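You operate a simulated robot arm through the tools that you are given. There is no shell and no other tool. Be economical: measure what you need, move in short steps, check, and stop when the job is done.

You are at the controls of a simulated robot arm. One attempt, no reset.

## Task
Wipe the press base, oil a patch on it and run the table out and in.
Fine: blue wiper first, then the brown dabber dipped in the oil tub; put both back and leave the blue dabber. Set down upright: brown dabber. Where these are worked on the way, their far stop is far enough and under half their travel is too little: press table. A coat counts when it lies all over at full strength: go over it till it gets no stronger. What is to be rubbed or washed off counts as gone when no trace of it is left.

The check looks at the end state, three seconds after you hand in, the way a careful person would. Anything else that was tipped, shoved, dropped, spilled or broken makes it a failure.

## Robot
A 7-joint arm with a two-finger parallel gripper, fixed in place. Base frame: the origin is at the foot of the arm, x ahead of it, y to its left, z up. Units: m, rad, N and s.
With the tool pointing down near the work surface it reaches from about 0.34 to 0.78 m from the base axis. Its first joint turns from -2.897 to 2.897 rad. Payload 3.91 kg.
The TCP is the grasp point between the finger pads, 0.03 m short of the fingertips. In the tool frame z runs along the fingers and y along their closing line. The gripper opens to 0.11 m. The fingers are 0.02 m wide and 0.01 m thick; the gripper's body (0.048 by 0.112 m) begins 0.055 m behind the TCP.
Orientation is that of the tool frame in the base frame, as a unit quaternion [x, y, z, w]. With the fingers straight down and closing along the base's y, the tool's x points along the base's -x, its y along +y and its z along -z.

## Interface
- The arm moves only by the tool move_arm. Its argument "motion" is a list of rows, each a list of 7 numbers: the shift along the base's x, y, z in units of 25 mm (1.0 is 25 mm), then the turn, a rotation vector about the base's x, y, z in units of 6 degrees (1.0 is 6 degrees), then the finger opening in m, from 0 to 0.11. In form: [[tx, ty, tz, ax, ay, az, claw], ...]. A call has 1 to 20 rows; each row shifts and turns the commanded pose from where the row before left it. A call with a number of a shift or a turn outside -1 to 1 is refused whole. Each row takes 0.2 s and may step no farther than 0.05 m and 0.15 rad from the row before; otherwise, or with a gripper value out of range, the whole call is refused. Where a pose cannot be reached the arm comes as near as it can. A force on the tool above 40 N (or 10 N above the force at the start of the call, whichever is more), or a blocked arm, ends the call early, and 0.2 s more pass. Each finger travels about 0.153 m/s and halts on what it meets, pressing with about 22 N; the grip force reading is that of the motor and also rises with nothing between the fingers. The clock runs only during rows and for 0.2 s after the last one: add rows that do not move to give the fingers time. It gives the time, the measured TCP pose, the force on the tool (base axes), the opening and the grip force at its end, in the units of the frame above (readings bear some noise), with the torque about the TCP (base axes, N m) and any sound that the robot's microphone picked up.
- Cameras (640 x 400 px; columns grow to the right, rows downward): "scene" is fixed at [0.404, -0.4916, 1.5245]; the picture's right is [0.99, 0.12, 0.00], its down [0.06, -0.50, -0.86] and it looks along [-0.10, 0.86, -0.50] (base axes); focal length 361 px, centre (320, 200). "wrist" rides on the gripper at [0.077, 0.007, -0.114] in the tool frame; the picture's right is [-0.09, 1.00, 0.00], its down [-0.80, -0.07, -0.59] and it looks along [-0.59, -0.05, 0.80] (tool axes); focal length 270 px, centre (320, 200). There is no depth. A picture from a camera that has moved, and an enlarged one, comes with that camera's place and axes in the base frame and with its lens. The place of the scene camera against the robot may be out by one fixed shift of up to 0.012 m in any direction.
- camera(camera): a new picture of that camera. It takes no simulated time.
- slide_trunk(by): slides the trunk up (or, below 0, down) by that many m; the arm rides with it, the base frame stays. It gives what a move gives, with no picture.
- zoom(camera, box): a new picture of the part [left, top, right, bottom] of that camera's present view, enlarged. It takes no simulated time.
- hand_in(): hands the job in; it is judged then, once.

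Work in short steps. Places have to be worked out from the pictures, the camera data and where the tool is seen: move nearer, look again, correct. Check each grasp and each placing, and mend what went wrong. You have 120 turns and 76 pictures in all, those below and enlarged ones among them. Open the gripper and draw the arm clear of the work before you hand the job in, unless the task says otherwise; then end with one line.

The tools are called after ">>>" as name(argument=value, ...) on one line, values as JSON. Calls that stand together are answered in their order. move_arm: Moves the arm, as the interface text tells. Its arguments: {"type":"object","properties":{"motion":{"type":"array","items":{"type":"array","items":{"type":"number"}}}},"required":["motion"]} The other tools are called the same way: slide_trunk (by) slides the trunk up or down; camera (camera) takes a picture; zoom (camera, box) takes an enlarged picture of a part of a camera's view; hand_in () hands the job in.

At the start:

```text
clock: 0.0
eef_pos: [0.0744, 0.3919, 1.0223]
orientation: [0.0, 1.0, 0.0, 0.0]
contact_force: [0.7, -0.8, 0.0]
moment: [-0.04, 0.0, -0.03]
opening: 0.11
grip_force: 0.0
trunk travel left (down, up): [-0.525, 0.085]
```

scene: 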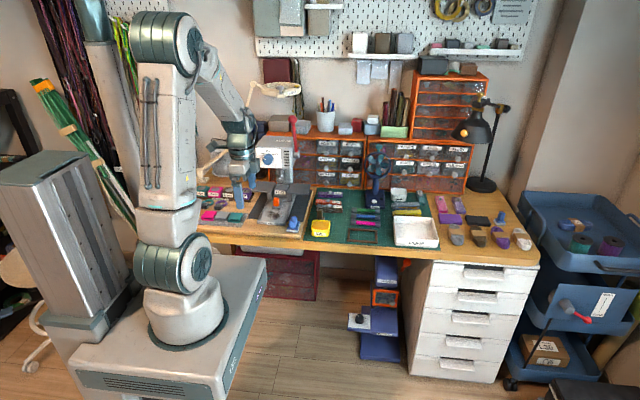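
wrist: 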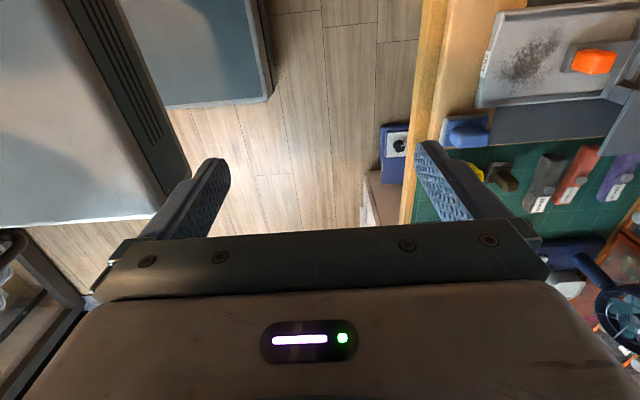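

The workbench is ahead at +y. I'll zoom into the scene to identify the press, the tools and the oil tub.

>>> zoom(camera="scene", box=[190, 130, 350, 250])

>>> zoom(camera="scene", box=[300, 170, 540, 260])

```text
3.33 times, centred on (270, 190) of scene
camera zoom: at [0.404, -0.4916, 1.5245], right [0.99, 0.12, 0.0], down [0.06, -0.5, -0.86], along [-0.1, 0.86, -0.5], focal length 1202 px, centre (487, 233)
```

zoom: 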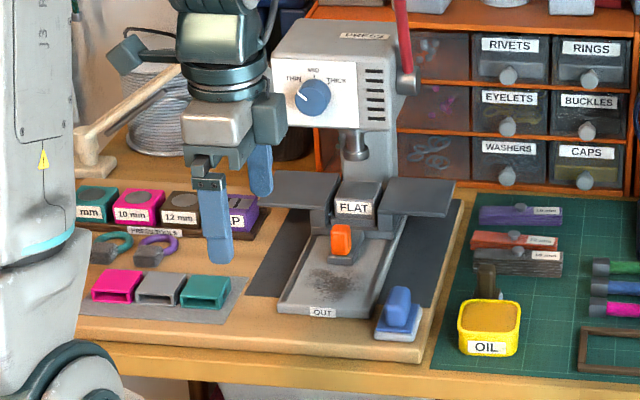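

```text
2.67 times, centred on (420, 215) of scene
camera zoom: at [0.404, -0.4916, 1.5245], right [0.99, 0.12, 0.0], down [0.06, -0.5, -0.86], along [-0.1, 0.86, -0.5], focal length 962 px, centre (53, 160)
```

zoom: 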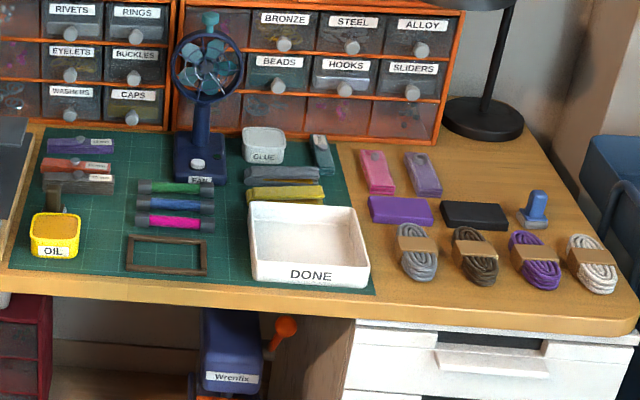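

The orange table handle triangulates to about (0.086, 0.726, 0.785). I'll turn the wrist 90° about z so that its camera looks outward (+y) over the bench.

>>> move_arm(motion=[[0, 0, 0, 0, 0, 1, 0.11], [0, 0, 0, 0, 0, 1, 0.11], [0, 0, 0, 0, 0, 1, 0.11], [0, 0, 0, 0, 0, 1, 0.11], [0, 0, 0, 0, 0, 1, 0.11], [0, 0, 0, 0, 0, 1, 0.11], [0, 0, 0, 0, 0, 1, 0.11], [0, 0, 0, 0, 0, 1, 0.11], [0.5, 0, 0, 0, 0, 1, 0.11], [0.5, 0, 0, 0, 0, 1, 0.11], [0.5, 0, 0, 0, 0, 1, 0.11], [0.5, 0, 0, 0, 0, 1, 0.11], [0.5, 0, 0, 0, 0, 1, 0.11], [0.5, 0, 0, 0, 0, 1, 0.11], [0, 0, 0, 0, 0, 1, 0.11]])

>>> camera(camera="wrist")

```text
clock: 3.2
eef_pos: [0.1494, 0.3911, 1.0225]
orientation: [0.708, -0.707, 0.0, 0.0]
contact_force: [0.4, -0.6, 0.4]
moment: [0.03, 0.03, 0.01]
opening: 0.1101
grip_force: 0.0
trunk travel left (down, up): [-0.525, 0.085]
```

```text
71 pictures are left
camera wrist: at [0.143, 0.3132, 1.136], right [-1.0, 0.09, 0.0], down [0.07, 0.8, 0.59], along [0.05, 0.59, -0.8], focal length 270 px, centre (320, 200)
```

wrist: 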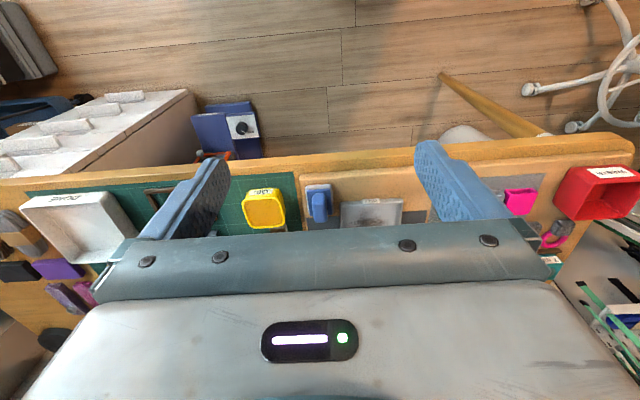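

The camera now looks outward over the bench with +x at the left of the picture. I'll move the hand over the press and oil area to get a closer look.

>>> move_arm(motion=[[0.3, 1, 0, 0, 0, 0, 0.11], [0.3, 1, 0, 0, 0, 0, 0.11], [0.3, 1, 0, 0, 0, 0, 0.11], [0.3, 1, 0, 0, 0, 0, 0.11], [0, 1, 0, 0, 0, 0, 0.11], [0, 1, 0, 0, 0, 0, 0.11]])

>>> camera(camera="wrist")

```text
clock: 4.6
eef_pos: [0.1795, 0.5439, 1.0226]
orientation: [0.707, -0.707, 0.0, 0.0]
contact_force: [-1.2, 0.0, 0.4]
moment: [-0.02, 0.01, -0.01]
opening: 0.1101
grip_force: 0.1
trunk travel left (down, up): [-0.525, 0.085]
```

```text
70 pictures are left
camera wrist: at [0.1722, 0.4671, 1.1373], right [-1.0, 0.09, 0.0], down [0.07, 0.8, 0.59], along [0.05, 0.59, -0.8], focal length 270 px, centre (320, 200)
```

wrist: 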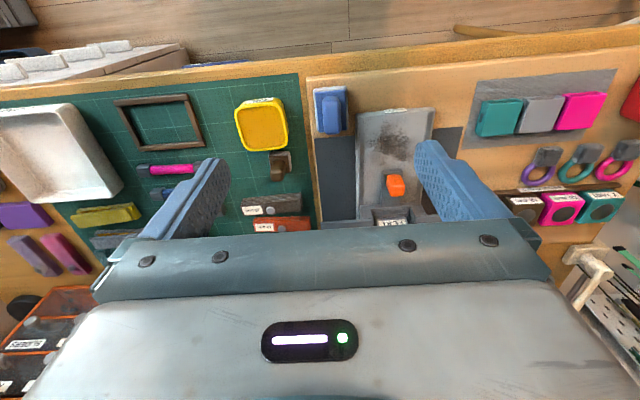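

>>> zoom(camera="wrist", box=[220, 70, 460, 230])

>>> zoom(camera="scene", box=[255, 180, 345, 240])

>>> zoom(camera="scene", box=[460, 190, 550, 250])

```text
2.50 times, centred on (340, 150) of wrist
camera zoom: at [0.1722, 0.4671, 1.1373], right [-1.0, 0.09, 0.0], down [0.07, 0.8, 0.59], along [0.05, 0.59, -0.8], focal length 676 px, centre (270, 325)
```

zoom: 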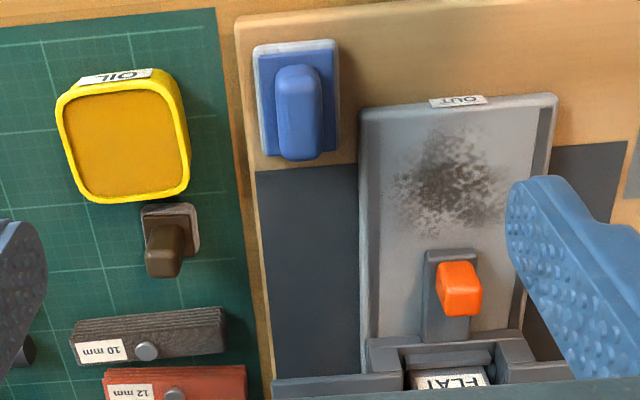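

```text
6.67 times, centred on (300, 210) of scene
camera zoom: at [0.404, -0.4916, 1.5245], right [0.99, 0.12, 0.0], down [0.06, -0.5, -0.86], along [-0.1, 0.86, -0.5], focal length 2404 px, centre (453, 133)
```

zoom: 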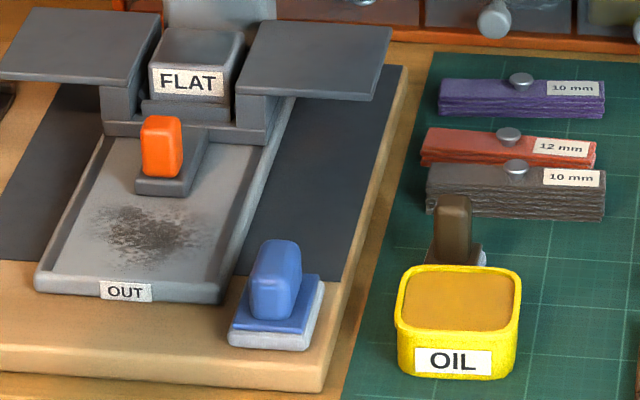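

```text
6.67 times, centred on (505, 220) of scene
camera zoom: at [0.404, -0.4916, 1.5245], right [0.99, 0.12, 0.0], down [0.06, -0.5, -0.86], along [-0.1, 0.86, -0.5], focal length 2404 px, centre (-913, 67)
```

zoom: 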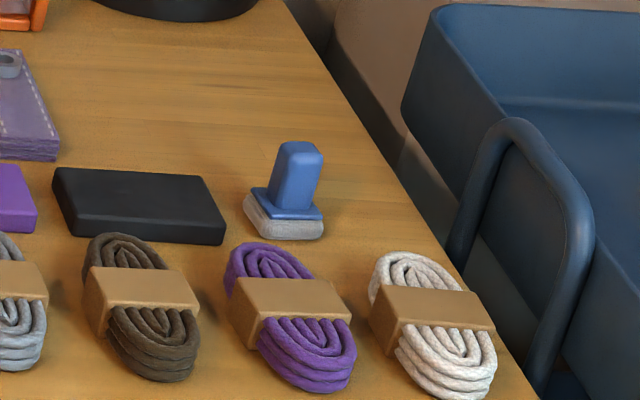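

The press base holds a tray with a dark stain, and the blue wiper sits at about (0.17, 0.59, 0.80). The brown dabber is behind the oil tub, and the blue dabber is at the far right and stays put. I'll come down above the wiper and look closer.

>>> move_arm(motion=[[-0.1, 0.4, -0.9, 0, 0, 0, 0.11], [-0.1, 0.4, -0.9, 0, 0, 0, 0.11], [-0.1, 0.4, -0.9, 0, 0, 0, 0.11], [-0.1, 0.4, -0.9, 0, 0, 0, 0.11], [0, 0, 0, 0, 0, 0, 0.08]])

>>> camera(camera="wrist")

```text
clock: 5.8
eef_pos: [0.1683, 0.5827, 0.9328]
orientation: [-0.707, 0.707, 0.0, 0.001]
contact_force: [0.0, -0.2, -0.6]
moment: [-0.02, 0.01, 0.0]
opening: 0.0801
grip_force: 0.0
trunk travel left (down, up): [-0.525, 0.085]
```

```text
66 pictures are left
camera wrist: at [0.1614, 0.5054, 1.0471], right [-1.0, 0.09, 0.0], down [0.07, 0.8, 0.59], along [0.05, 0.59, -0.8], focal length 270 px, centre (320, 200)
```

wrist: 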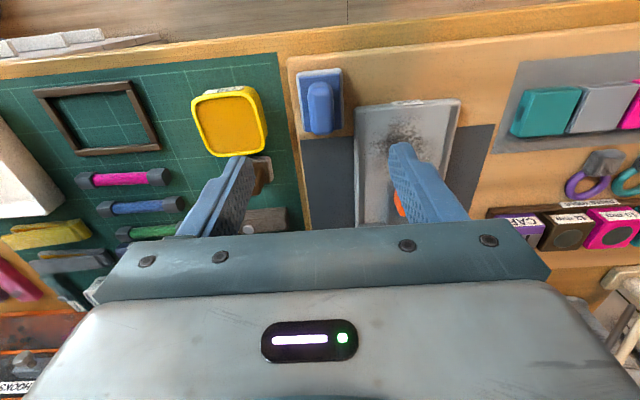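

The handle is near (0.168, 0.583, 0.80), right under the TCP and between the fingers. I'll descend 60 mm and look again.

>>> move_arm(motion=[[0, 0, -0.8, 0, 0, 0, 0.08], [0, 0, -0.8, 0, 0, 0, 0.08], [0, 0, -0.8, 0, 0, 0, 0.08]])

>>> camera(camera="wrist")

>>> zoom(camera="scene", box=[255, 170, 345, 240])

```text
clock: 6.6
eef_pos: [0.1696, 0.5835, 0.8724]
orientation: [0.708, -0.707, -0.001, -0.001]
contact_force: [-0.1, -0.5, -0.6]
moment: [0.01, 0.0, -0.03]
opening: 0.08
grip_force: 0.0
trunk travel left (down, up): [-0.525, 0.085]
```

```text
65 pictures are left
camera wrist: at [0.1627, 0.5046, 0.9863], right [-1.0, 0.09, 0.0], down [0.07, 0.8, 0.59], along [0.05, 0.59, -0.8], focal length 270 px, centre (320, 200)
```

wrist: 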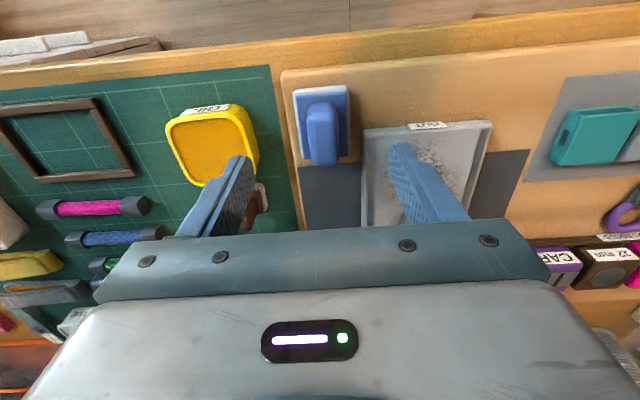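

```text
5.71 times, centred on (300, 205) of scene
camera zoom: at [0.404, -0.4916, 1.5245], right [0.99, 0.12, 0.0], down [0.06, -0.5, -0.86], along [-0.1, 0.86, -0.5], focal length 2061 px, centre (434, 171)
```

zoom: 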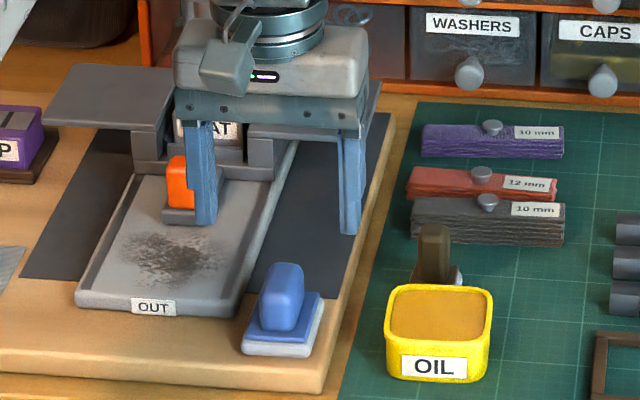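

The handle is centred near (0.167, 0.585), with its top at about z = 0.826. I'll narrow the fingers, descend to z≈0.826 and close.

>>> move_arm(motion=[[-0.1, 0.05, 0, 0, 0, 0, 0.05], [0, 0, -0.6, 0, 0, 0, 0.05], [0, 0, -0.6, 0, 0, 0, 0.05], [0, 0, -0.6, 0, 0, 0, 0.05], [0, 0, 0, 0, 0, 0, 0.05]])

>>> camera(camera="wrist")

>>> zoom(camera="scene", box=[265, 190, 325, 230])

```text
clock: 7.8
eef_pos: [0.1679, 0.5835, 0.826]
orientation: [-0.707, 0.707, 0.0, 0.0]
contact_force: [-0.6, 0.0, 0.4]
moment: [0.0, 0.01, -0.03]
opening: 0.0502
grip_force: 0.0
trunk travel left (down, up): [-0.525, 0.085]
```

```text
63 pictures are left
camera wrist: at [0.1603, 0.5055, 0.9408], right [-1.0, 0.09, 0.0], down [0.07, 0.8, 0.59], along [0.05, 0.59, -0.8], focal length 270 px, centre (320, 200)
```

wrist: 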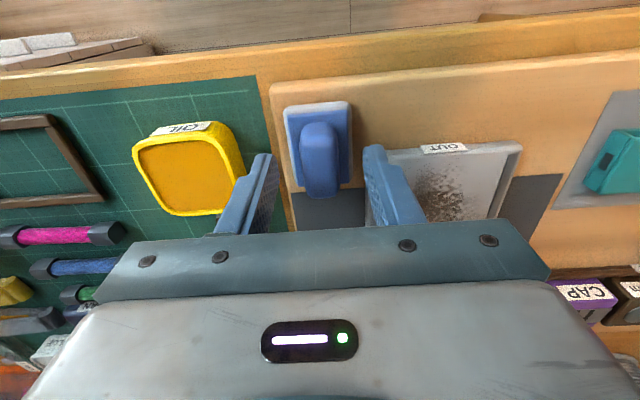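

```text
10.00 times, centred on (295, 210) of scene
camera zoom: at [0.404, -0.4916, 1.5245], right [0.99, 0.12, 0.0], down [0.06, -0.5, -0.86], along [-0.1, 0.86, -0.5], focal length 3607 px, centre (570, 100)
```

zoom: 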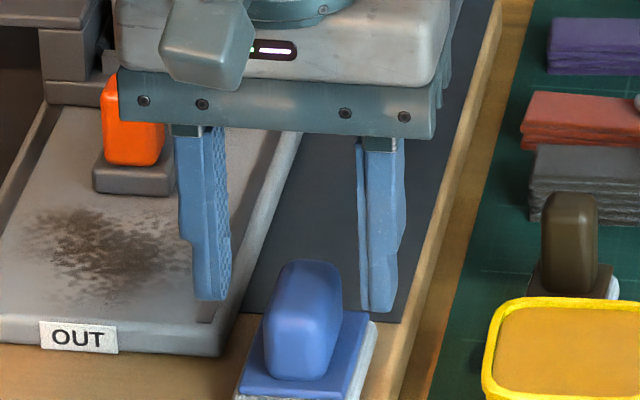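

The fingertips straddle the handle but overlap only its top 15 mm. I'll narrow slightly, lower another 13 mm and close.

>>> move_arm(motion=[[0, 0.1, 0, 0, 0, 0, 0.042], [0, 0, -0.5, 0, 0, 0, 0.042], [0, 0, 0, 0, 0, 0, 0.0], [0, 0, 0, 0, 0, 0, 0.0]])

>>> zoom(camera="scene", box=[265, 190, 325, 230])

```text
clock: 8.8
eef_pos: [0.1678, 0.5858, 0.8152]
orientation: [-0.707, 0.707, 0.0, -0.001]
contact_force: [1.0, -0.3, -0.5]
moment: [0.0, -0.04, -0.01]
opening: 0.0228
grip_force: 22.1
trunk travel left (down, up): [-0.525, 0.085]
```

```text
10.00 times, centred on (295, 210) of scene
camera zoom: at [0.404, -0.4916, 1.5245], right [0.99, 0.12, 0.0], down [0.06, -0.5, -0.86], along [-0.1, 0.86, -0.5], focal length 3607 px, centre (570, 100)
```

zoom: 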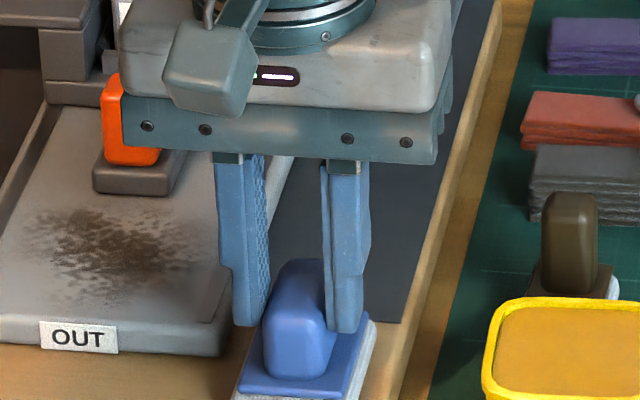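

The grip holds at 22.8 mm opening, picked at (0.168, 0.586, 0.815). I'll lift and look at the base and the wiper.

>>> move_arm(motion=[[0, 0, 0.5, 0, 0, 0, 0.0], [0, 0, 1, 0, 0, 0, 0.0], [0, 0, 1, 0, 0, 0, 0.0], [0, 0, 1, 0, 0, 0, 0.0]])

>>> camera(camera="wrist")

>>> zoom(camera="scene", box=[240, 170, 330, 230])

```text
clock: 9.8
eef_pos: [0.1665, 0.5845, 0.9032]
orientation: [0.707, -0.707, 0.0, 0.0]
contact_force: [-1.0, 0.4, -0.3]
moment: [0.0, 0.02, -0.01]
opening: 0.023
grip_force: 22.1
trunk travel left (down, up): [-0.525, 0.085]
```

```text
60 pictures are left
camera wrist: at [0.1593, 0.5074, 1.018], right [-1.0, 0.09, 0.0], down [0.07, 0.8, 0.59], along [0.05, 0.59, -0.8], focal length 270 px, centre (320, 200)
```

wrist: 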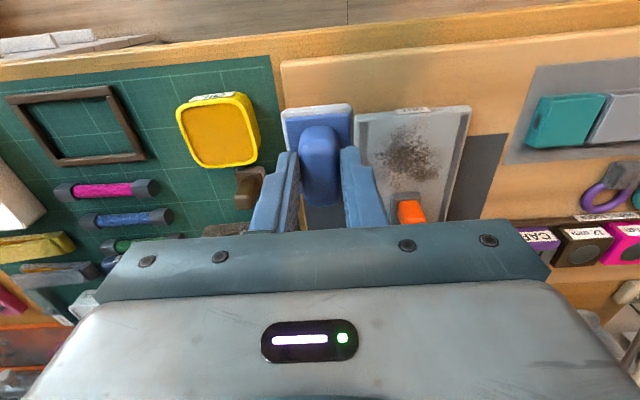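

```text
6.67 times, centred on (285, 200) of scene
camera zoom: at [0.404, -0.4916, 1.5245], right [0.99, 0.12, 0.0], down [0.06, -0.5, -0.86], along [-0.1, 0.86, -0.5], focal length 2404 px, centre (553, 200)
```

zoom: 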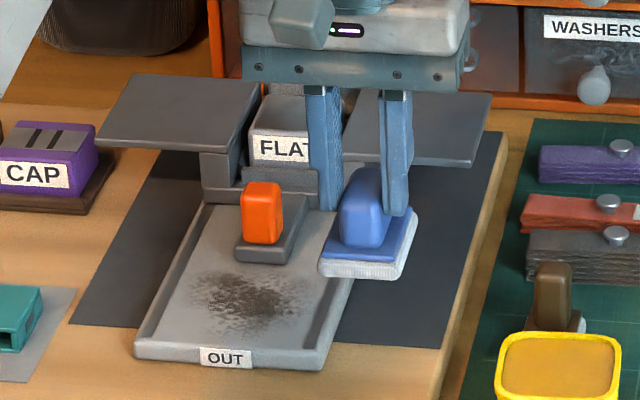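

The wiper is held level. The stain spans about x 0.046–0.113 and y 0.61–0.673, on a tray between rims at x≈0.03 and 0.135, with the sled starting at y≈0.69. I'll move over the stain and come down gently.

>>> move_arm(motion=[[-0.8, 0.4, 0, 0, 0, 0, 0.0], [-0.8, 0.4, 0, 0, 0, 0, 0.0], [-0.8, 0.4, 0, 0, 0, 0, 0.0], [-0.8, 0.4, -0.5, 0, 0, 0, 0.0], [0, 0, -0.8, 0, 0, 0, 0.0], [0, 0, -0.8, 0, 0, 0, 0.0], [0, 0, -0.4, 0, 0, 0, 0.0]])

>>> zoom(camera="scene", box=[240, 170, 330, 230])

>>> camera(camera="wrist")

```text
clock: 11.4
eef_pos: [0.0859, 0.6258, 0.8398]
orientation: [0.708, -0.707, 0.001, 0.0]
contact_force: [0.3, -0.1, -0.9]
moment: [0.03, 0.0, -0.02]
opening: 0.0231
grip_force: 21.9
trunk travel left (down, up): [-0.525, 0.085]
```

```text
6.67 times, centred on (285, 200) of scene
camera zoom: at [0.404, -0.4916, 1.5245], right [0.99, 0.12, 0.0], down [0.06, -0.5, -0.86], along [-0.1, 0.86, -0.5], focal length 2404 px, centre (553, 200)
```

zoom: 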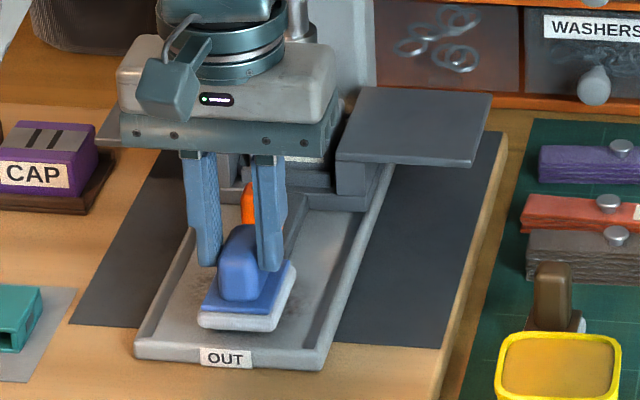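

```text
57 pictures are left
camera wrist: at [0.0788, 0.5472, 0.953], right [-1.0, 0.09, 0.0], down [0.07, 0.8, 0.59], along [0.05, 0.59, -0.8], focal length 270 px, centre (320, 200)
```

wrist: 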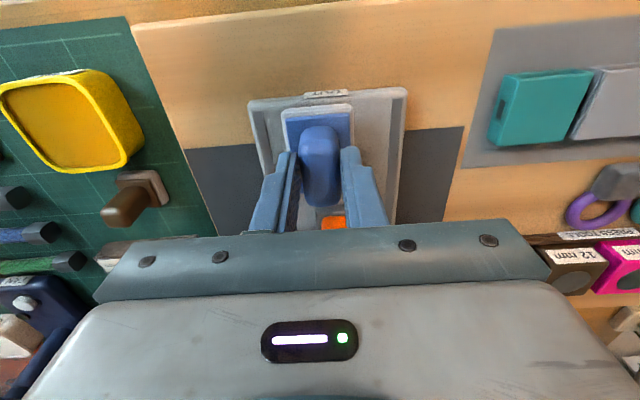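

The wiper sits inside the tray, clear of the rims. I'll lower in small steps and watch the force.

>>> move_arm(motion=[[0, 0.1, -0.3, 0, 0, 0, 0.0], [0, 0, -0.2, 0, 0, 0, 0.0], [0, 0, -0.1, 0, 0, 0, 0.0], [0, 0, 0, 0, 0, 0, 0.0]])

```text
clock: 12.4
eef_pos: [0.0867, 0.6277, 0.8255]
orientation: [0.708, -0.707, -0.002, -0.001]
contact_force: [-0.2, 2.6, 16.6]
moment: [0.09, 0.0, 0.0]
opening: 0.0232
grip_force: 21.9
trunk travel left (down, up): [-0.525, 0.085]
```

Contact force is 16.6 N at z = 0.8255. I'll ease off slightly and wipe in a serpentine over the stain.

>>> move_arm(motion=[[0.35, -0.25, -0.04, 0, 0, 0, 0], [0.35, -0.25, 0, 0, 0, 0, 0], [-0.5, 0, 0, 0, 0, 0, 0], [-0.5, 0, 0, 0, 0, 0, 0], [-0.5, 0, 0, 0, 0, 0, 0], [0, 0.5, 0, 0, 0, 0, 0], [0.5, 0, 0, 0, 0, 0, 0], [0.5, 0, 0, 0, 0, 0, 0], [0.5, 0, 0, 0, 0, 0, 0], [0, 0.5, 0, 0, 0, 0, 0], [-0.5, 0, 0, 0, 0, 0, 0], [-0.5, 0, 0, 0, 0, 0, 0], [-0.5, 0, 0, 0, 0, 0, 0], [0, 0.3, 0, 0, 0, 0, 0], [0.5, 0, 0, 0, 0, 0, 0], [0.5, 0, 0, 0, 0, 0, 0], [0.5, 0, 0, 0, 0, 0, 0]])

>>> zoom(camera="scene", box=[240, 170, 330, 230])

```text
clock: 16.0
eef_pos: [0.1055, 0.6486, 0.8239]
orientation: [-0.707, 0.708, 0.001, 0.0]
contact_force: [-0.4, 0.3, -0.7]
moment: [0.02, 0.0, -0.01]
opening: 0.023
grip_force: 22.7
trunk travel left (down, up): [-0.525, 0.085]
```

```text
6.67 times, centred on (285, 200) of scene
camera zoom: at [0.404, -0.4916, 1.5245], right [0.99, 0.12, 0.0], down [0.06, -0.5, -0.86], along [-0.1, 0.86, -0.5], focal length 2404 px, centre (553, 200)
```

zoom: 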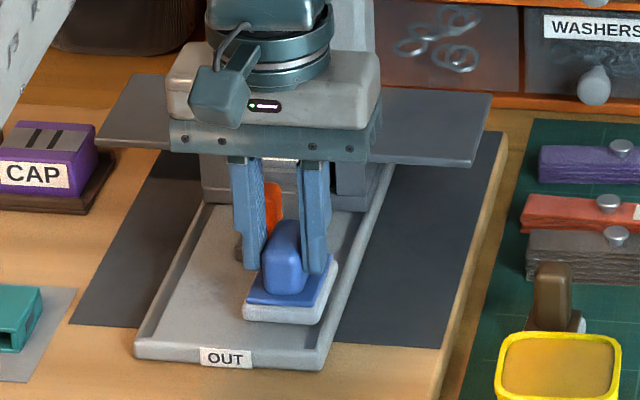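

The stain looks largely gone, though the force has fallen to zero, so the handle may have slid in the grip. I'll lift and inspect.

>>> move_arm(motion=[[0.5, -0.5, 0.8, 0, 0, 0, 0], [0.9, -0.8, 0.9, 0, 0, 0, 0], [0.9, -0.6, 0.8, 0, 0, 0, 0]])

>>> camera(camera="wrist")

>>> zoom(camera="scene", box=[250, 180, 310, 230])

```text
clock: 16.8
eef_pos: [0.1637, 0.6001, 0.8862]
orientation: [-0.707, 0.708, 0.0, 0.001]
contact_force: [-0.1, 0.1, -1.6]
moment: [-0.04, -0.04, -0.01]
opening: 0.023
grip_force: 22.4
trunk travel left (down, up): [-0.525, 0.085]
```

```text
55 pictures are left
camera wrist: at [0.1567, 0.5226, 1.0002], right [-1.0, 0.09, 0.0], down [0.07, 0.8, 0.59], along [0.05, 0.59, -0.8], focal length 270 px, centre (320, 200)
```

wrist: 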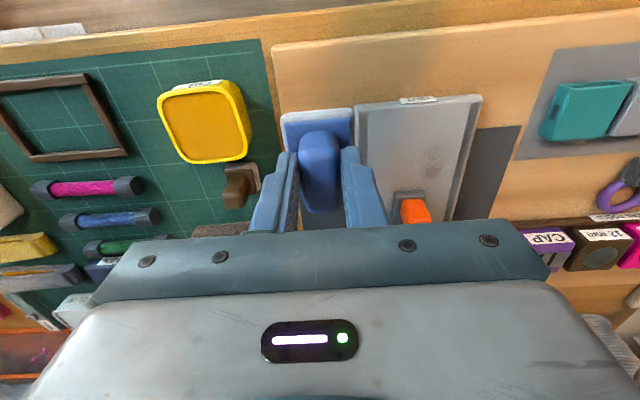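

```text
8.00 times, centred on (280, 205) of scene
camera zoom: at [0.404, -0.4916, 1.5245], right [0.99, 0.12, 0.0], down [0.06, -0.5, -0.86], along [-0.1, 0.86, -0.5], focal length 2885 px, centre (640, 160)
```

zoom: 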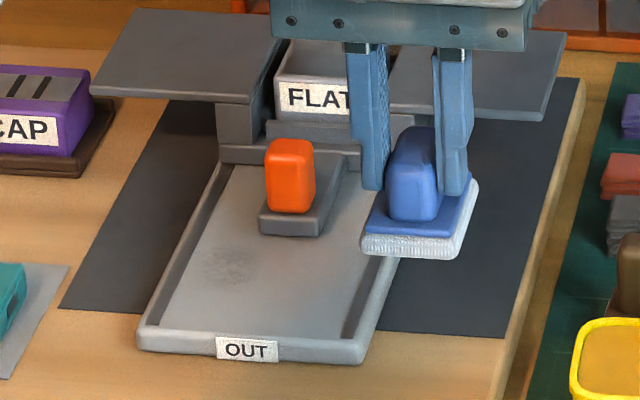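

Only a faint trace remains around the centre. I'll go back, press a little lower and wipe again.

>>> move_arm(motion=[[-0.9, 0.4, 0, 0, 0, 0, 0], [-0.9, 0.4, -0.9, 0, 0, 0, 0], [-0.9, 0.3, -0.9, 0, 0, 0, 0], [-0.5, 0, -0.5, 0, 0, 0, 0], [0, 0, -0.2, 0, 0, 0, 0], [0, 0, 0, 0, 0, 0, 0]])

```text
clock: 18.2
eef_pos: [0.0833, 0.6282, 0.8226]
orientation: [0.708, -0.707, 0.0, -0.001]
contact_force: [-0.7, 0.1, 1.8]
moment: [-0.08, 0.03, -0.06]
opening: 0.0227
grip_force: 21.9
trunk travel left (down, up): [-0.525, 0.085]
```

Contact is light at z≈0.8226. I'll press 2 mm more and run the serpentine with finer passes over the trace.

>>> move_arm(motion=[[0, 0, -0.08, 0, 0, 0, 0], [0.4, -0.5, 0, 0, 0, 0, 0], [0.4, 0, 0, 0, 0, 0, 0], [-0.55, 0, -0.02, 0, 0, 0, 0], [-0.5, 0, 0, 0, 0, 0, 0], [-0.5, 0, 0, 0, 0, 0, 0], [0, 0.4, -0.02, 0, 0, 0, 0], [0.5, 0, 0, 0, 0, 0, 0], [0.5, 0, 0, 0, 0, 0, 0], [0.5, 0, 0, 0, 0, 0, 0], [0, 0.45, -0.02, 0, 0, 0, 0], [-0.5, 0, 0, 0, 0, 0, 0], [-0.5, 0, 0, 0, 0, 0, 0], [-0.5, 0, 0, 0, 0, 0, 0], [0, 0.45, -0.02, 0, 0, 0, 0], [0.5, 0, 0, 0, 0, 0, 0], [0.5, 0, 0, 0, 0, 0, 0], [0.5, 0, 0, 0, 0, 0, 0]])

>>> move_arm(motion=[[-0.5, 0, -0.02, 0, 0, 0, 0], [-0.5, 0, 0, 0, 0, 0, 0], [-0.5, 0, 0, 0, 0, 0, 0], [0, -0.45, 0, 0, 0, 0, 0], [0.5, 0, 0, 0, 0, 0, 0], [0.5, 0, 0, 0, 0, 0, 0], [0, -0.45, 0, 0, 0, 0, 0], [-0.5, 0, 0, 0, 0, 0, 0], [-0.5, 0, 0, 0, 0, 0, 0], [0.5, -0.3, 0, 0, 0, 0, 0], [0.5, 0, 0, 0, 0, 0, 0], [0.5, 0, 0, 0, 0, 0, 0]])

>>> move_arm(motion=[[0.5, -0.2, 0.8, 0, 0, 0, 0], [0.9, -0.4, 0.9, 0, 0, 0, 0], [0.9, -0.4, 0.8, 0, 0, 0, 0]])

>>> zoom(camera="scene", box=[250, 180, 310, 230])

>>> zoom(camera="wrist", box=[260, 80, 500, 230])

```text
clock: 22.0
eef_pos: [0.1014, 0.6483, 0.8215]
orientation: [0.707, -0.707, 0.0, 0.0]
contact_force: [-2.5, 0.4, 10.6]
moment: [-0.07, 0.06, -0.02]
opening: 0.0232
grip_force: 21.9
trunk travel left (down, up): [-0.525, 0.085]
```

```text
clock: 24.6
eef_pos: [0.1022, 0.6177, 0.819]
orientation: [-0.706, 0.708, -0.001, -0.001]
contact_force: [-1.4, -0.2, 9.5]
moment: [0.05, 0.05, 0.02]
opening: 0.0231
grip_force: 21.7
trunk travel left (down, up): [-0.525, 0.085]
```

```text
clock: 25.4
eef_pos: [0.1604, 0.5937, 0.884]
orientation: [-0.707, 0.707, 0.001, -0.001]
contact_force: [0.1, 0.5, -0.3]
moment: [0.0, -0.01, 0.02]
opening: 0.0227
grip_force: 21.9
trunk travel left (down, up): [-0.525, 0.085]
```

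```text
8.00 times, centred on (280, 205) of scene
camera zoom: at [0.404, -0.4916, 1.5245], right [0.99, 0.12, 0.0], down [0.06, -0.5, -0.86], along [-0.1, 0.86, -0.5], focal length 2885 px, centre (640, 160)
```

zoom: 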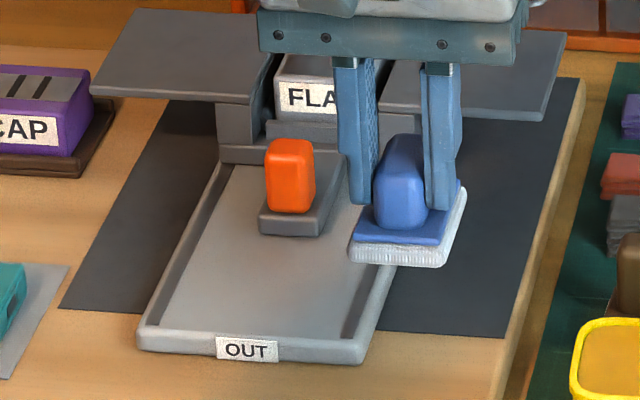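

```text
2.67 times, centred on (380, 155) of wrist
camera zoom: at [0.1526, 0.5152, 0.997], right [-1.0, 0.09, 0.0], down [0.07, 0.8, 0.59], along [0.05, 0.59, -0.8], focal length 721 px, centre (160, 320)
```

zoom: 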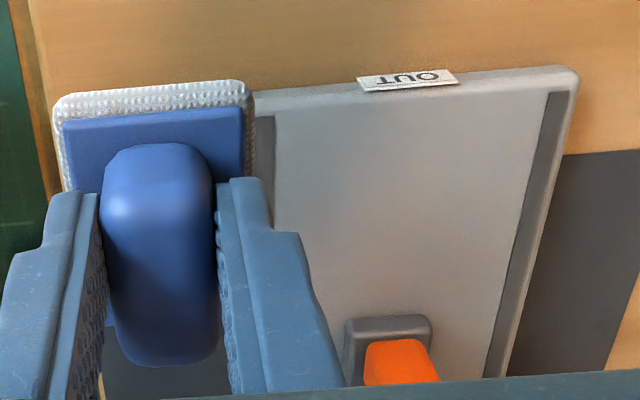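

The tray is clean. Now I'll put the wiper back at its original place (0.168, 0.586), lowering gently.

>>> move_arm(motion=[[0.3, -0.32, 0, 0, 0, 0, 0], [0, 0, -0.9, 0, 0, 0, 0], [0, 0, -0.9, 0, 0, 0, 0], [0, 0, -0.9, 0, 0, 0, 0], [0, 0, 0, 0, 0, 0, 0]])

>>> zoom(camera="scene", box=[265, 190, 325, 230])

```text
clock: 26.6
eef_pos: [0.1654, 0.584, 0.8135]
orientation: [0.707, -0.707, 0.0, 0.0]
contact_force: [-0.6, -0.3, -0.1]
moment: [0.01, -0.01, -0.01]
opening: 0.0231
grip_force: 22.2
trunk travel left (down, up): [-0.525, 0.085]
```

```text
10.00 times, centred on (295, 210) of scene
camera zoom: at [0.404, -0.4916, 1.5245], right [0.99, 0.12, 0.0], down [0.06, -0.5, -0.86], along [-0.1, 0.86, -0.5], focal length 3607 px, centre (570, 100)
```

zoom: 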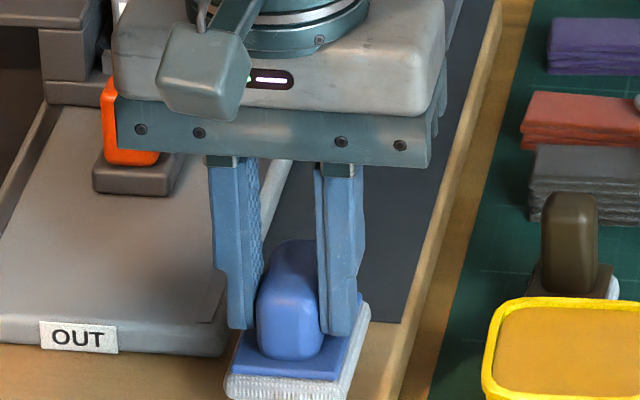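

It is still a few millimetres above the plank. I'll shift x by +2.5 mm and lower in small steps.

>>> move_arm(motion=[[0.1, 0.05, -0.12, 0, 0, 0, 0], [0, 0, -0.08, 0, 0, 0, 0], [0, 0, -0.04, 0, 0, 0, 0], [0, 0, 0, 0, 0, 0, 0]])

```text
clock: 27.6
eef_pos: [0.168, 0.5869, 0.8077]
orientation: [0.707, -0.707, -0.001, 0.001]
contact_force: [1.4, 0.6, -0.1]
moment: [0.0, 0.01, -0.02]
opening: 0.0231
grip_force: 22.0
trunk travel left (down, up): [-0.525, 0.085]
```

>>> move_arm(motion=[[0, 0, -0.06, 0, 0, 0, 0], [0, 0, -0.06, 0, 0, 0, 0], [0, 0, 0, 0, 0, 0, 0]])

>>> zoom(camera="scene", box=[265, 190, 325, 230])

```text
clock: 28.4
eef_pos: [0.1687, 0.5859, 0.8059]
orientation: [-0.707, 0.707, 0.0, -0.001]
contact_force: [0.5, 0.4, 0.2]
moment: [0.01, 0.02, 0.0]
opening: 0.023
grip_force: 22.2
trunk travel left (down, up): [-0.525, 0.085]
```

```text
10.00 times, centred on (295, 210) of scene
camera zoom: at [0.404, -0.4916, 1.5245], right [0.99, 0.12, 0.0], down [0.06, -0.5, -0.86], along [-0.1, 0.86, -0.5], focal length 3607 px, centre (570, 100)
```

zoom: 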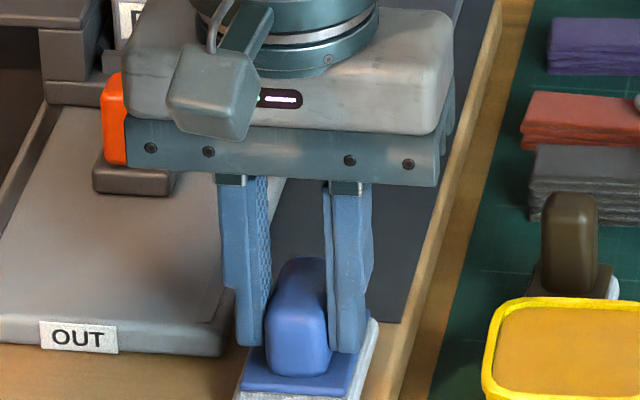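

The pad is still about 1–2 mm high compared with the original view. I'll lower a bit more.

>>> move_arm(motion=[[0, 0, -0.05, 0, 0, 0, 0], [0, 0, -0.05, 0, 0, 0, 0], [0, 0, 0, 0, 0, 0, 0]])

```text
clock: 29.2
eef_pos: [0.1676, 0.5877, 0.8046]
orientation: [-0.707, 0.707, 0.002, 0.001]
contact_force: [0.5, 2.4, 16.6]
moment: [0.02, 0.0, -0.04]
opening: 0.0231
grip_force: 22.0
trunk travel left (down, up): [-0.525, 0.085]
```

Firm contact at 16.6 N. I'll ease up 1 mm, release and rise straight up.

>>> move_arm(motion=[[0, 0, 0.04, 0, 0, 0, 0.0], [0, 0, 0, 0, 0, 0, 0.035], [0, 0, 0, 0, 0, 0, 0.035], [0, 0, 0.8, 0, 0, 0, 0.04], [0, 0, 1, 0, 0, 0, 0.05], [0, 0, 1, 0, 0, 0, 0.07]])

>>> camera(camera="wrist")

>>> zoom(camera="scene", box=[255, 180, 345, 240])

```text
clock: 30.6
eef_pos: [0.1688, 0.5861, 0.8745]
orientation: [0.707, -0.707, 0.0, 0.0]
contact_force: [0.2, -0.2, 0.1]
moment: [0.0, 0.03, 0.03]
opening: 0.0702
grip_force: 0.0
trunk travel left (down, up): [-0.525, 0.085]
```

```text
49 pictures are left
camera wrist: at [0.1607, 0.5077, 0.9882], right [-1.0, 0.09, 0.0], down [0.07, 0.8, 0.59], along [0.05, 0.59, -0.8], focal length 270 px, centre (320, 200)
```

wrist: 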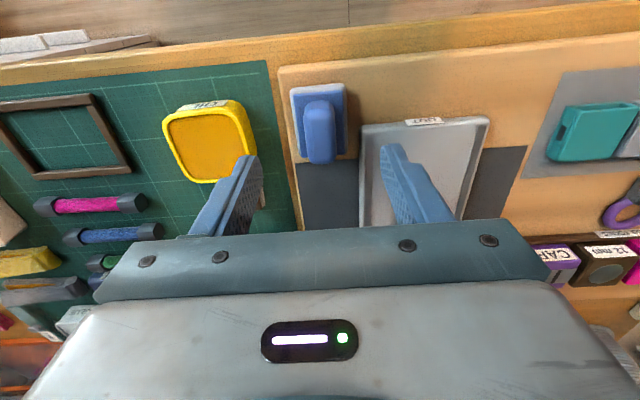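

```text
6.67 times, centred on (300, 210) of scene
camera zoom: at [0.404, -0.4916, 1.5245], right [0.99, 0.12, 0.0], down [0.06, -0.5, -0.86], along [-0.1, 0.86, -0.5], focal length 2404 px, centre (453, 133)
```

zoom: 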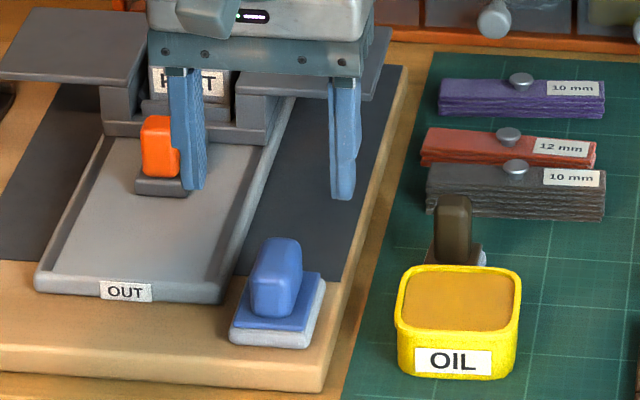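

The wiper is back in place upright. Next I'll go above the brown dabber, which I judge to be at about (0.25, 0.66).

>>> move_arm(motion=[[0.8, 0.6, 0.4, 0, 0, 0, 0.07], [0.8, 0.8, 0.4, 0, 0, 0, 0.07], [0.8, 0.8, 0, 0, 0, 0, 0.07], [0.8, 0.5, 0, 0, 0, 0, 0.07], [0, 0, 0, 0, 0, 0, 0.07]])

>>> camera(camera="wrist")

```text
clock: 31.8
eef_pos: [0.2483, 0.6536, 0.8933]
orientation: [0.707, -0.707, 0.0, 0.0]
contact_force: [-0.2, 0.3, -1.0]
moment: [-0.01, 0.01, -0.05]
opening: 0.07
grip_force: 0.0
trunk travel left (down, up): [-0.525, 0.085]
```

```text
47 pictures are left
camera wrist: at [0.2407, 0.5752, 1.0084], right [-1.0, 0.09, 0.0], down [0.07, 0.8, 0.59], along [0.05, 0.59, -0.8], focal length 270 px, centre (320, 200)
```

wrist: 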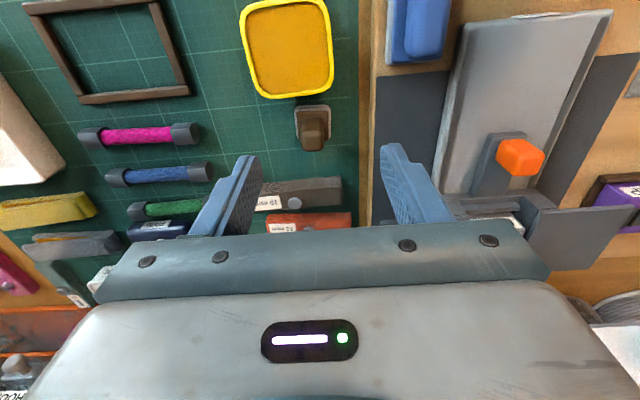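

The dabber handle is at about (0.254, 0.663). I'll centre on it, descend to z≈0.845 and check.

>>> move_arm(motion=[[0.24, 0.36, 0, 0, 0, 0, 0.05], [0, 0, -0.7, 0, 0, 0, 0.05], [0, 0, -0.7, 0, 0, 0, 0.05], [0, 0, -0.5, 0, 0, 0, 0.05], [0, 0, 0, 0, 0, 0, 0.05]])

>>> zoom(camera="wrist", box=[200, 60, 440, 230])

>>> zoom(camera="scene", box=[300, 180, 360, 230])

```text
clock: 33.0
eef_pos: [0.2545, 0.6633, 0.8463]
orientation: [0.708, -0.706, 0.0, 0.0]
contact_force: [-0.1, -0.1, 0.9]
moment: [-0.03, -0.01, 0.0]
opening: 0.05
grip_force: 0.1
trunk travel left (down, up): [-0.525, 0.085]
```

```text
2.35 times, centred on (320, 145) of wrist
camera zoom: at [0.2463, 0.5847, 0.9607], right [-1.0, 0.09, 0.0], down [0.07, 0.8, 0.59], along [0.05, 0.59, -0.8], focal length 636 px, centre (320, 329)
```

zoom: 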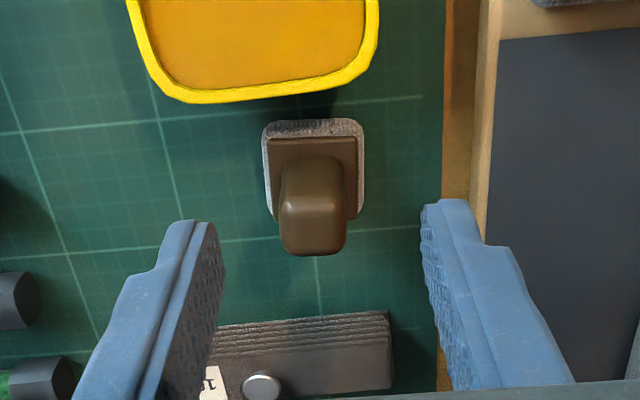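

```text
8.00 times, centred on (330, 205) of scene
camera zoom: at [0.404, -0.4916, 1.5245], right [0.99, 0.12, 0.0], down [0.06, -0.5, -0.86], along [-0.1, 0.86, -0.5], focal length 2885 px, centre (240, 160)
```

zoom: 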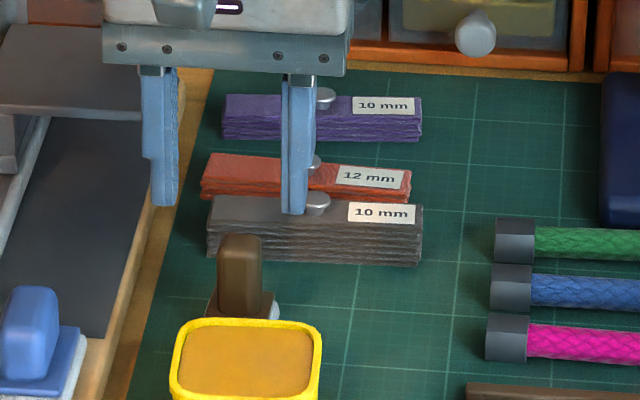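

The handle is centred at about (0.255, 0.667), with its top at z≈0.803. I'll descend to z≈0.805 and close on it.

>>> move_arm(motion=[[0.02, 0.16, -0.5, 0, 0, 0, 0.045], [0, 0, -0.6, 0, 0, 0, 0.045], [0, 0, -0.5, 0, 0, 0, 0.045], [0, 0, 0, 0, 0, 0, 0.045], [0, 0, 0, 0, 0, 0, 0.0], [0, 0, 0, 0, 0, 0, 0.0]])

>>> zoom(camera="wrist", box=[200, 60, 440, 230])

>>> zoom(camera="scene", box=[300, 180, 360, 230])

```text
clock: 34.4
eef_pos: [0.2545, 0.6672, 0.8053]
orientation: [-0.707, 0.707, 0.0, 0.0]
contact_force: [-0.1, 0.1, 0.4]
moment: [0.0, -0.02, -0.01]
opening: 0.0199
grip_force: 22.4
trunk travel left (down, up): [-0.525, 0.085]
```

```text
2.35 times, centred on (320, 145) of wrist
camera zoom: at [0.2471, 0.5895, 0.9201], right [-1.0, 0.09, 0.0], down [0.07, 0.8, 0.59], along [0.05, 0.59, -0.8], focal length 636 px, centre (320, 329)
```

zoom: 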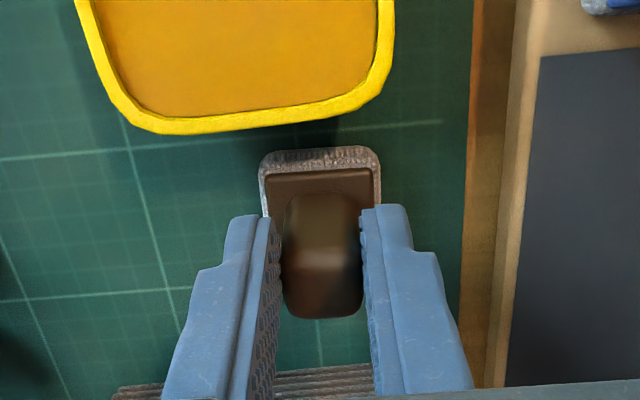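

```text
8.00 times, centred on (330, 205) of scene
camera zoom: at [0.404, -0.4916, 1.5245], right [0.99, 0.12, 0.0], down [0.06, -0.5, -0.86], along [-0.1, 0.86, -0.5], focal length 2885 px, centre (240, 160)
```

zoom: 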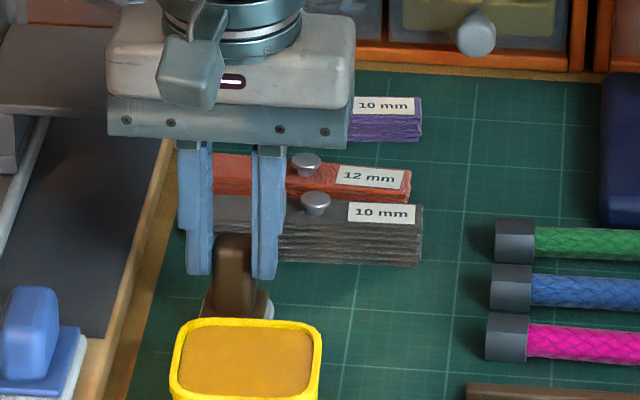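

The dabber is held at 19.9 mm, picked at (0.2545, 0.667, 0.805). I'll lift it and move over the oil tub centre at about (0.265, 0.602).

>>> move_arm(motion=[[0, 0, 1, 0, 0, 0, 0], [0, 0, 1, 0, 0, 0, 0], [0, 0, 1, 0, 0, 0, 0], [0.14, -0.9, 0, 0, 0, 0, 0], [0.14, -0.9, 0, 0, 0, 0, 0], [0.14, -0.8, 0, 0, 0, 0, 0], [0, 0, 0, 0, 0, 0, 0]])

>>> camera(camera="wrist")

>>> zoom(camera="scene", box=[290, 180, 350, 240])

```text
clock: 36.0
eef_pos: [0.2649, 0.6017, 0.8811]
orientation: [-0.707, 0.707, -0.001, 0.0]
contact_force: [0.5, 1.9, -0.4]
moment: [-0.01, -0.02, -0.01]
opening: 0.0199
grip_force: 22.0
trunk travel left (down, up): [-0.525, 0.085]
```

```text
42 pictures are left
camera wrist: at [0.2587, 0.5236, 0.9963], right [-1.0, 0.09, 0.0], down [0.07, 0.8, 0.59], along [0.05, 0.59, -0.8], focal length 270 px, centre (320, 200)
```

wrist: 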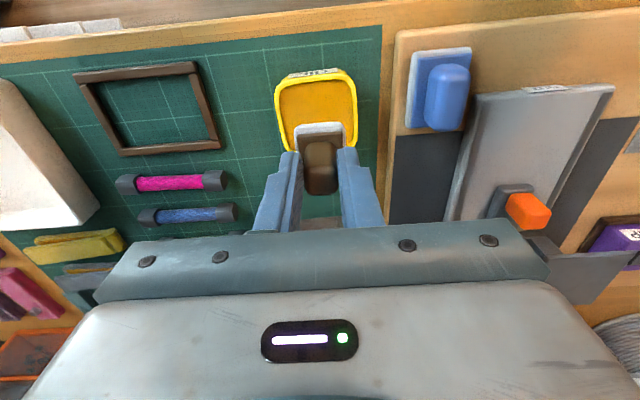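

```text
6.67 times, centred on (320, 210) of scene
camera zoom: at [0.404, -0.4916, 1.5245], right [0.99, 0.12, 0.0], down [0.06, -0.5, -0.86], along [-0.1, 0.86, -0.5], focal length 2404 px, centre (320, 133)
```

zoom: 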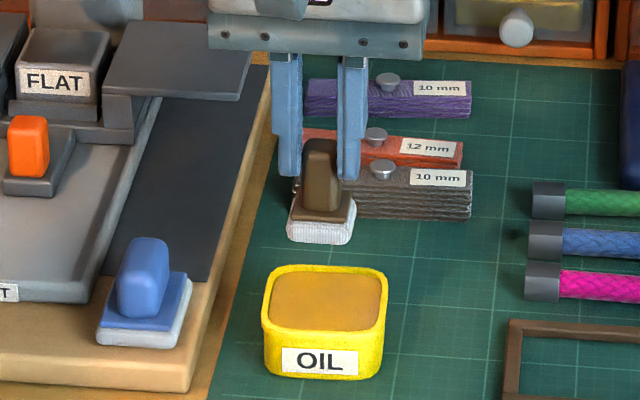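

The tub centre refines to about (0.2675, 0.597). I'll shift slightly and descend slowly onto the oil.

>>> move_arm(motion=[[0.1, -0.2, -0.4, 0, 0, 0, 0], [0, 0, -0.6, 0, 0, 0, 0], [0, 0, -0.3, 0, 0, 0, 0], [0, 0, 0, 0, 0, 0, 0]])

>>> zoom(camera="scene", box=[290, 180, 350, 240])

>>> zoom(camera="wrist", box=[220, 50, 420, 200])

```text
clock: 37.0
eef_pos: [0.2676, 0.5965, 0.8502]
orientation: [-0.707, 0.707, 0.0, 0.0]
contact_force: [-0.7, -0.1, -0.3]
moment: [0.02, -0.02, 0.01]
opening: 0.0199
grip_force: 22.1
trunk travel left (down, up): [-0.525, 0.085]
```

```text
6.67 times, centred on (320, 210) of scene
camera zoom: at [0.404, -0.4916, 1.5245], right [0.99, 0.12, 0.0], down [0.06, -0.5, -0.86], along [-0.1, 0.86, -0.5], focal length 2404 px, centre (320, 133)
```

zoom: 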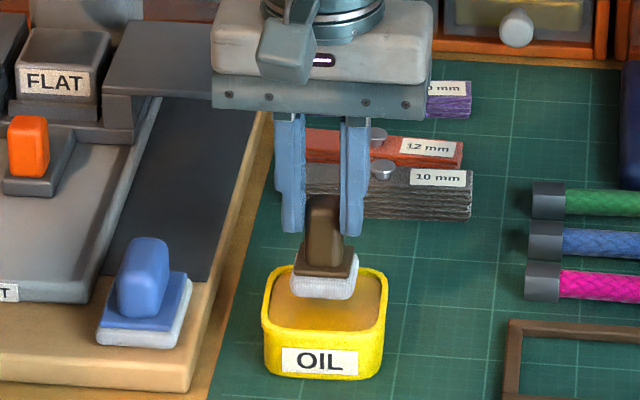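

```text
2.67 times, centred on (320, 125) of wrist
camera zoom: at [0.2609, 0.5185, 0.964], right [-1.0, 0.09, 0.0], down [0.07, 0.8, 0.59], along [0.05, 0.59, -0.8], focal length 721 px, centre (320, 400)
```

zoom: 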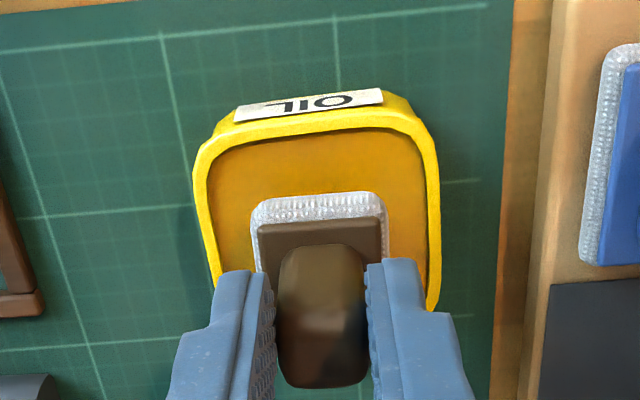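

Well centred over the oil. I'll lower a few millimetres at a time until I feel contact.

>>> move_arm(motion=[[0, 0, -0.2, 0, 0, 0, 0], [0, 0, -0.15, 0, 0, 0, 0], [0, 0, 0, 0, 0, 0, 0]])

>>> zoom(camera="scene", box=[300, 200, 340, 230])

```text
clock: 37.8
eef_pos: [0.2684, 0.5974, 0.8393]
orientation: [0.708, -0.706, -0.001, 0.0]
contact_force: [0.2, 0.6, -0.3]
moment: [0.04, 0.02, 0.01]
opening: 0.0199
grip_force: 22.3
trunk travel left (down, up): [-0.525, 0.085]
```

```text
13.33 times, centred on (320, 215) of scene
camera zoom: at [0.404, -0.4916, 1.5245], right [0.99, 0.12, 0.0], down [0.06, -0.5, -0.86], along [-0.1, 0.86, -0.5], focal length 4809 px, centre (320, 0)
```

zoom: 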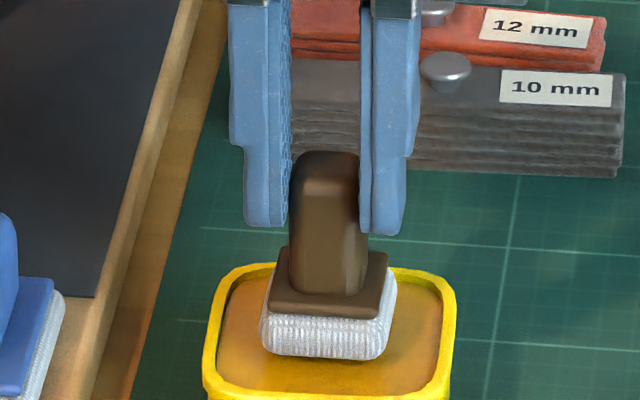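

>>> move_arm(motion=[[0, 0, -0.1, 0, 0, 0, 0], [0, 0, -0.08, 0, 0, 0, 0], [0, 0, -0.06, 0, 0, 0, 0], [0, 0, 0, 0, 0, 0, 0]])

>>> zoom(camera="scene", box=[300, 200, 340, 230])

```text
clock: 38.8
eef_pos: [0.2695, 0.5978, 0.8364]
orientation: [0.708, -0.707, -0.002, 0.0]
contact_force: [0.1, -2.0, 8.7]
moment: [0.05, 0.0, -0.01]
opening: 0.0201
grip_force: 21.4
trunk travel left (down, up): [-0.525, 0.085]
```

```text
13.33 times, centred on (320, 215) of scene
camera zoom: at [0.404, -0.4916, 1.5245], right [0.99, 0.12, 0.0], down [0.06, -0.5, -0.86], along [-0.1, 0.86, -0.5], focal length 4809 px, centre (320, 0)
```

zoom: 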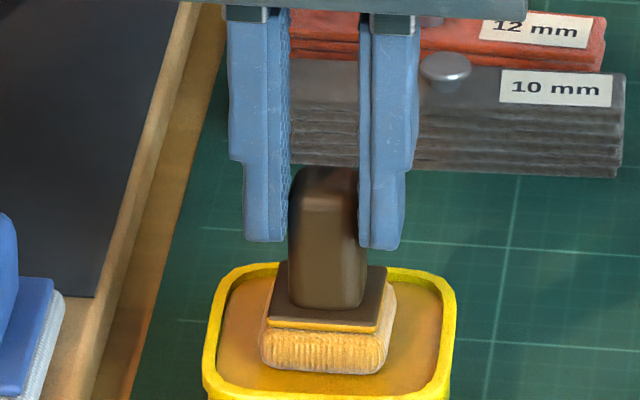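

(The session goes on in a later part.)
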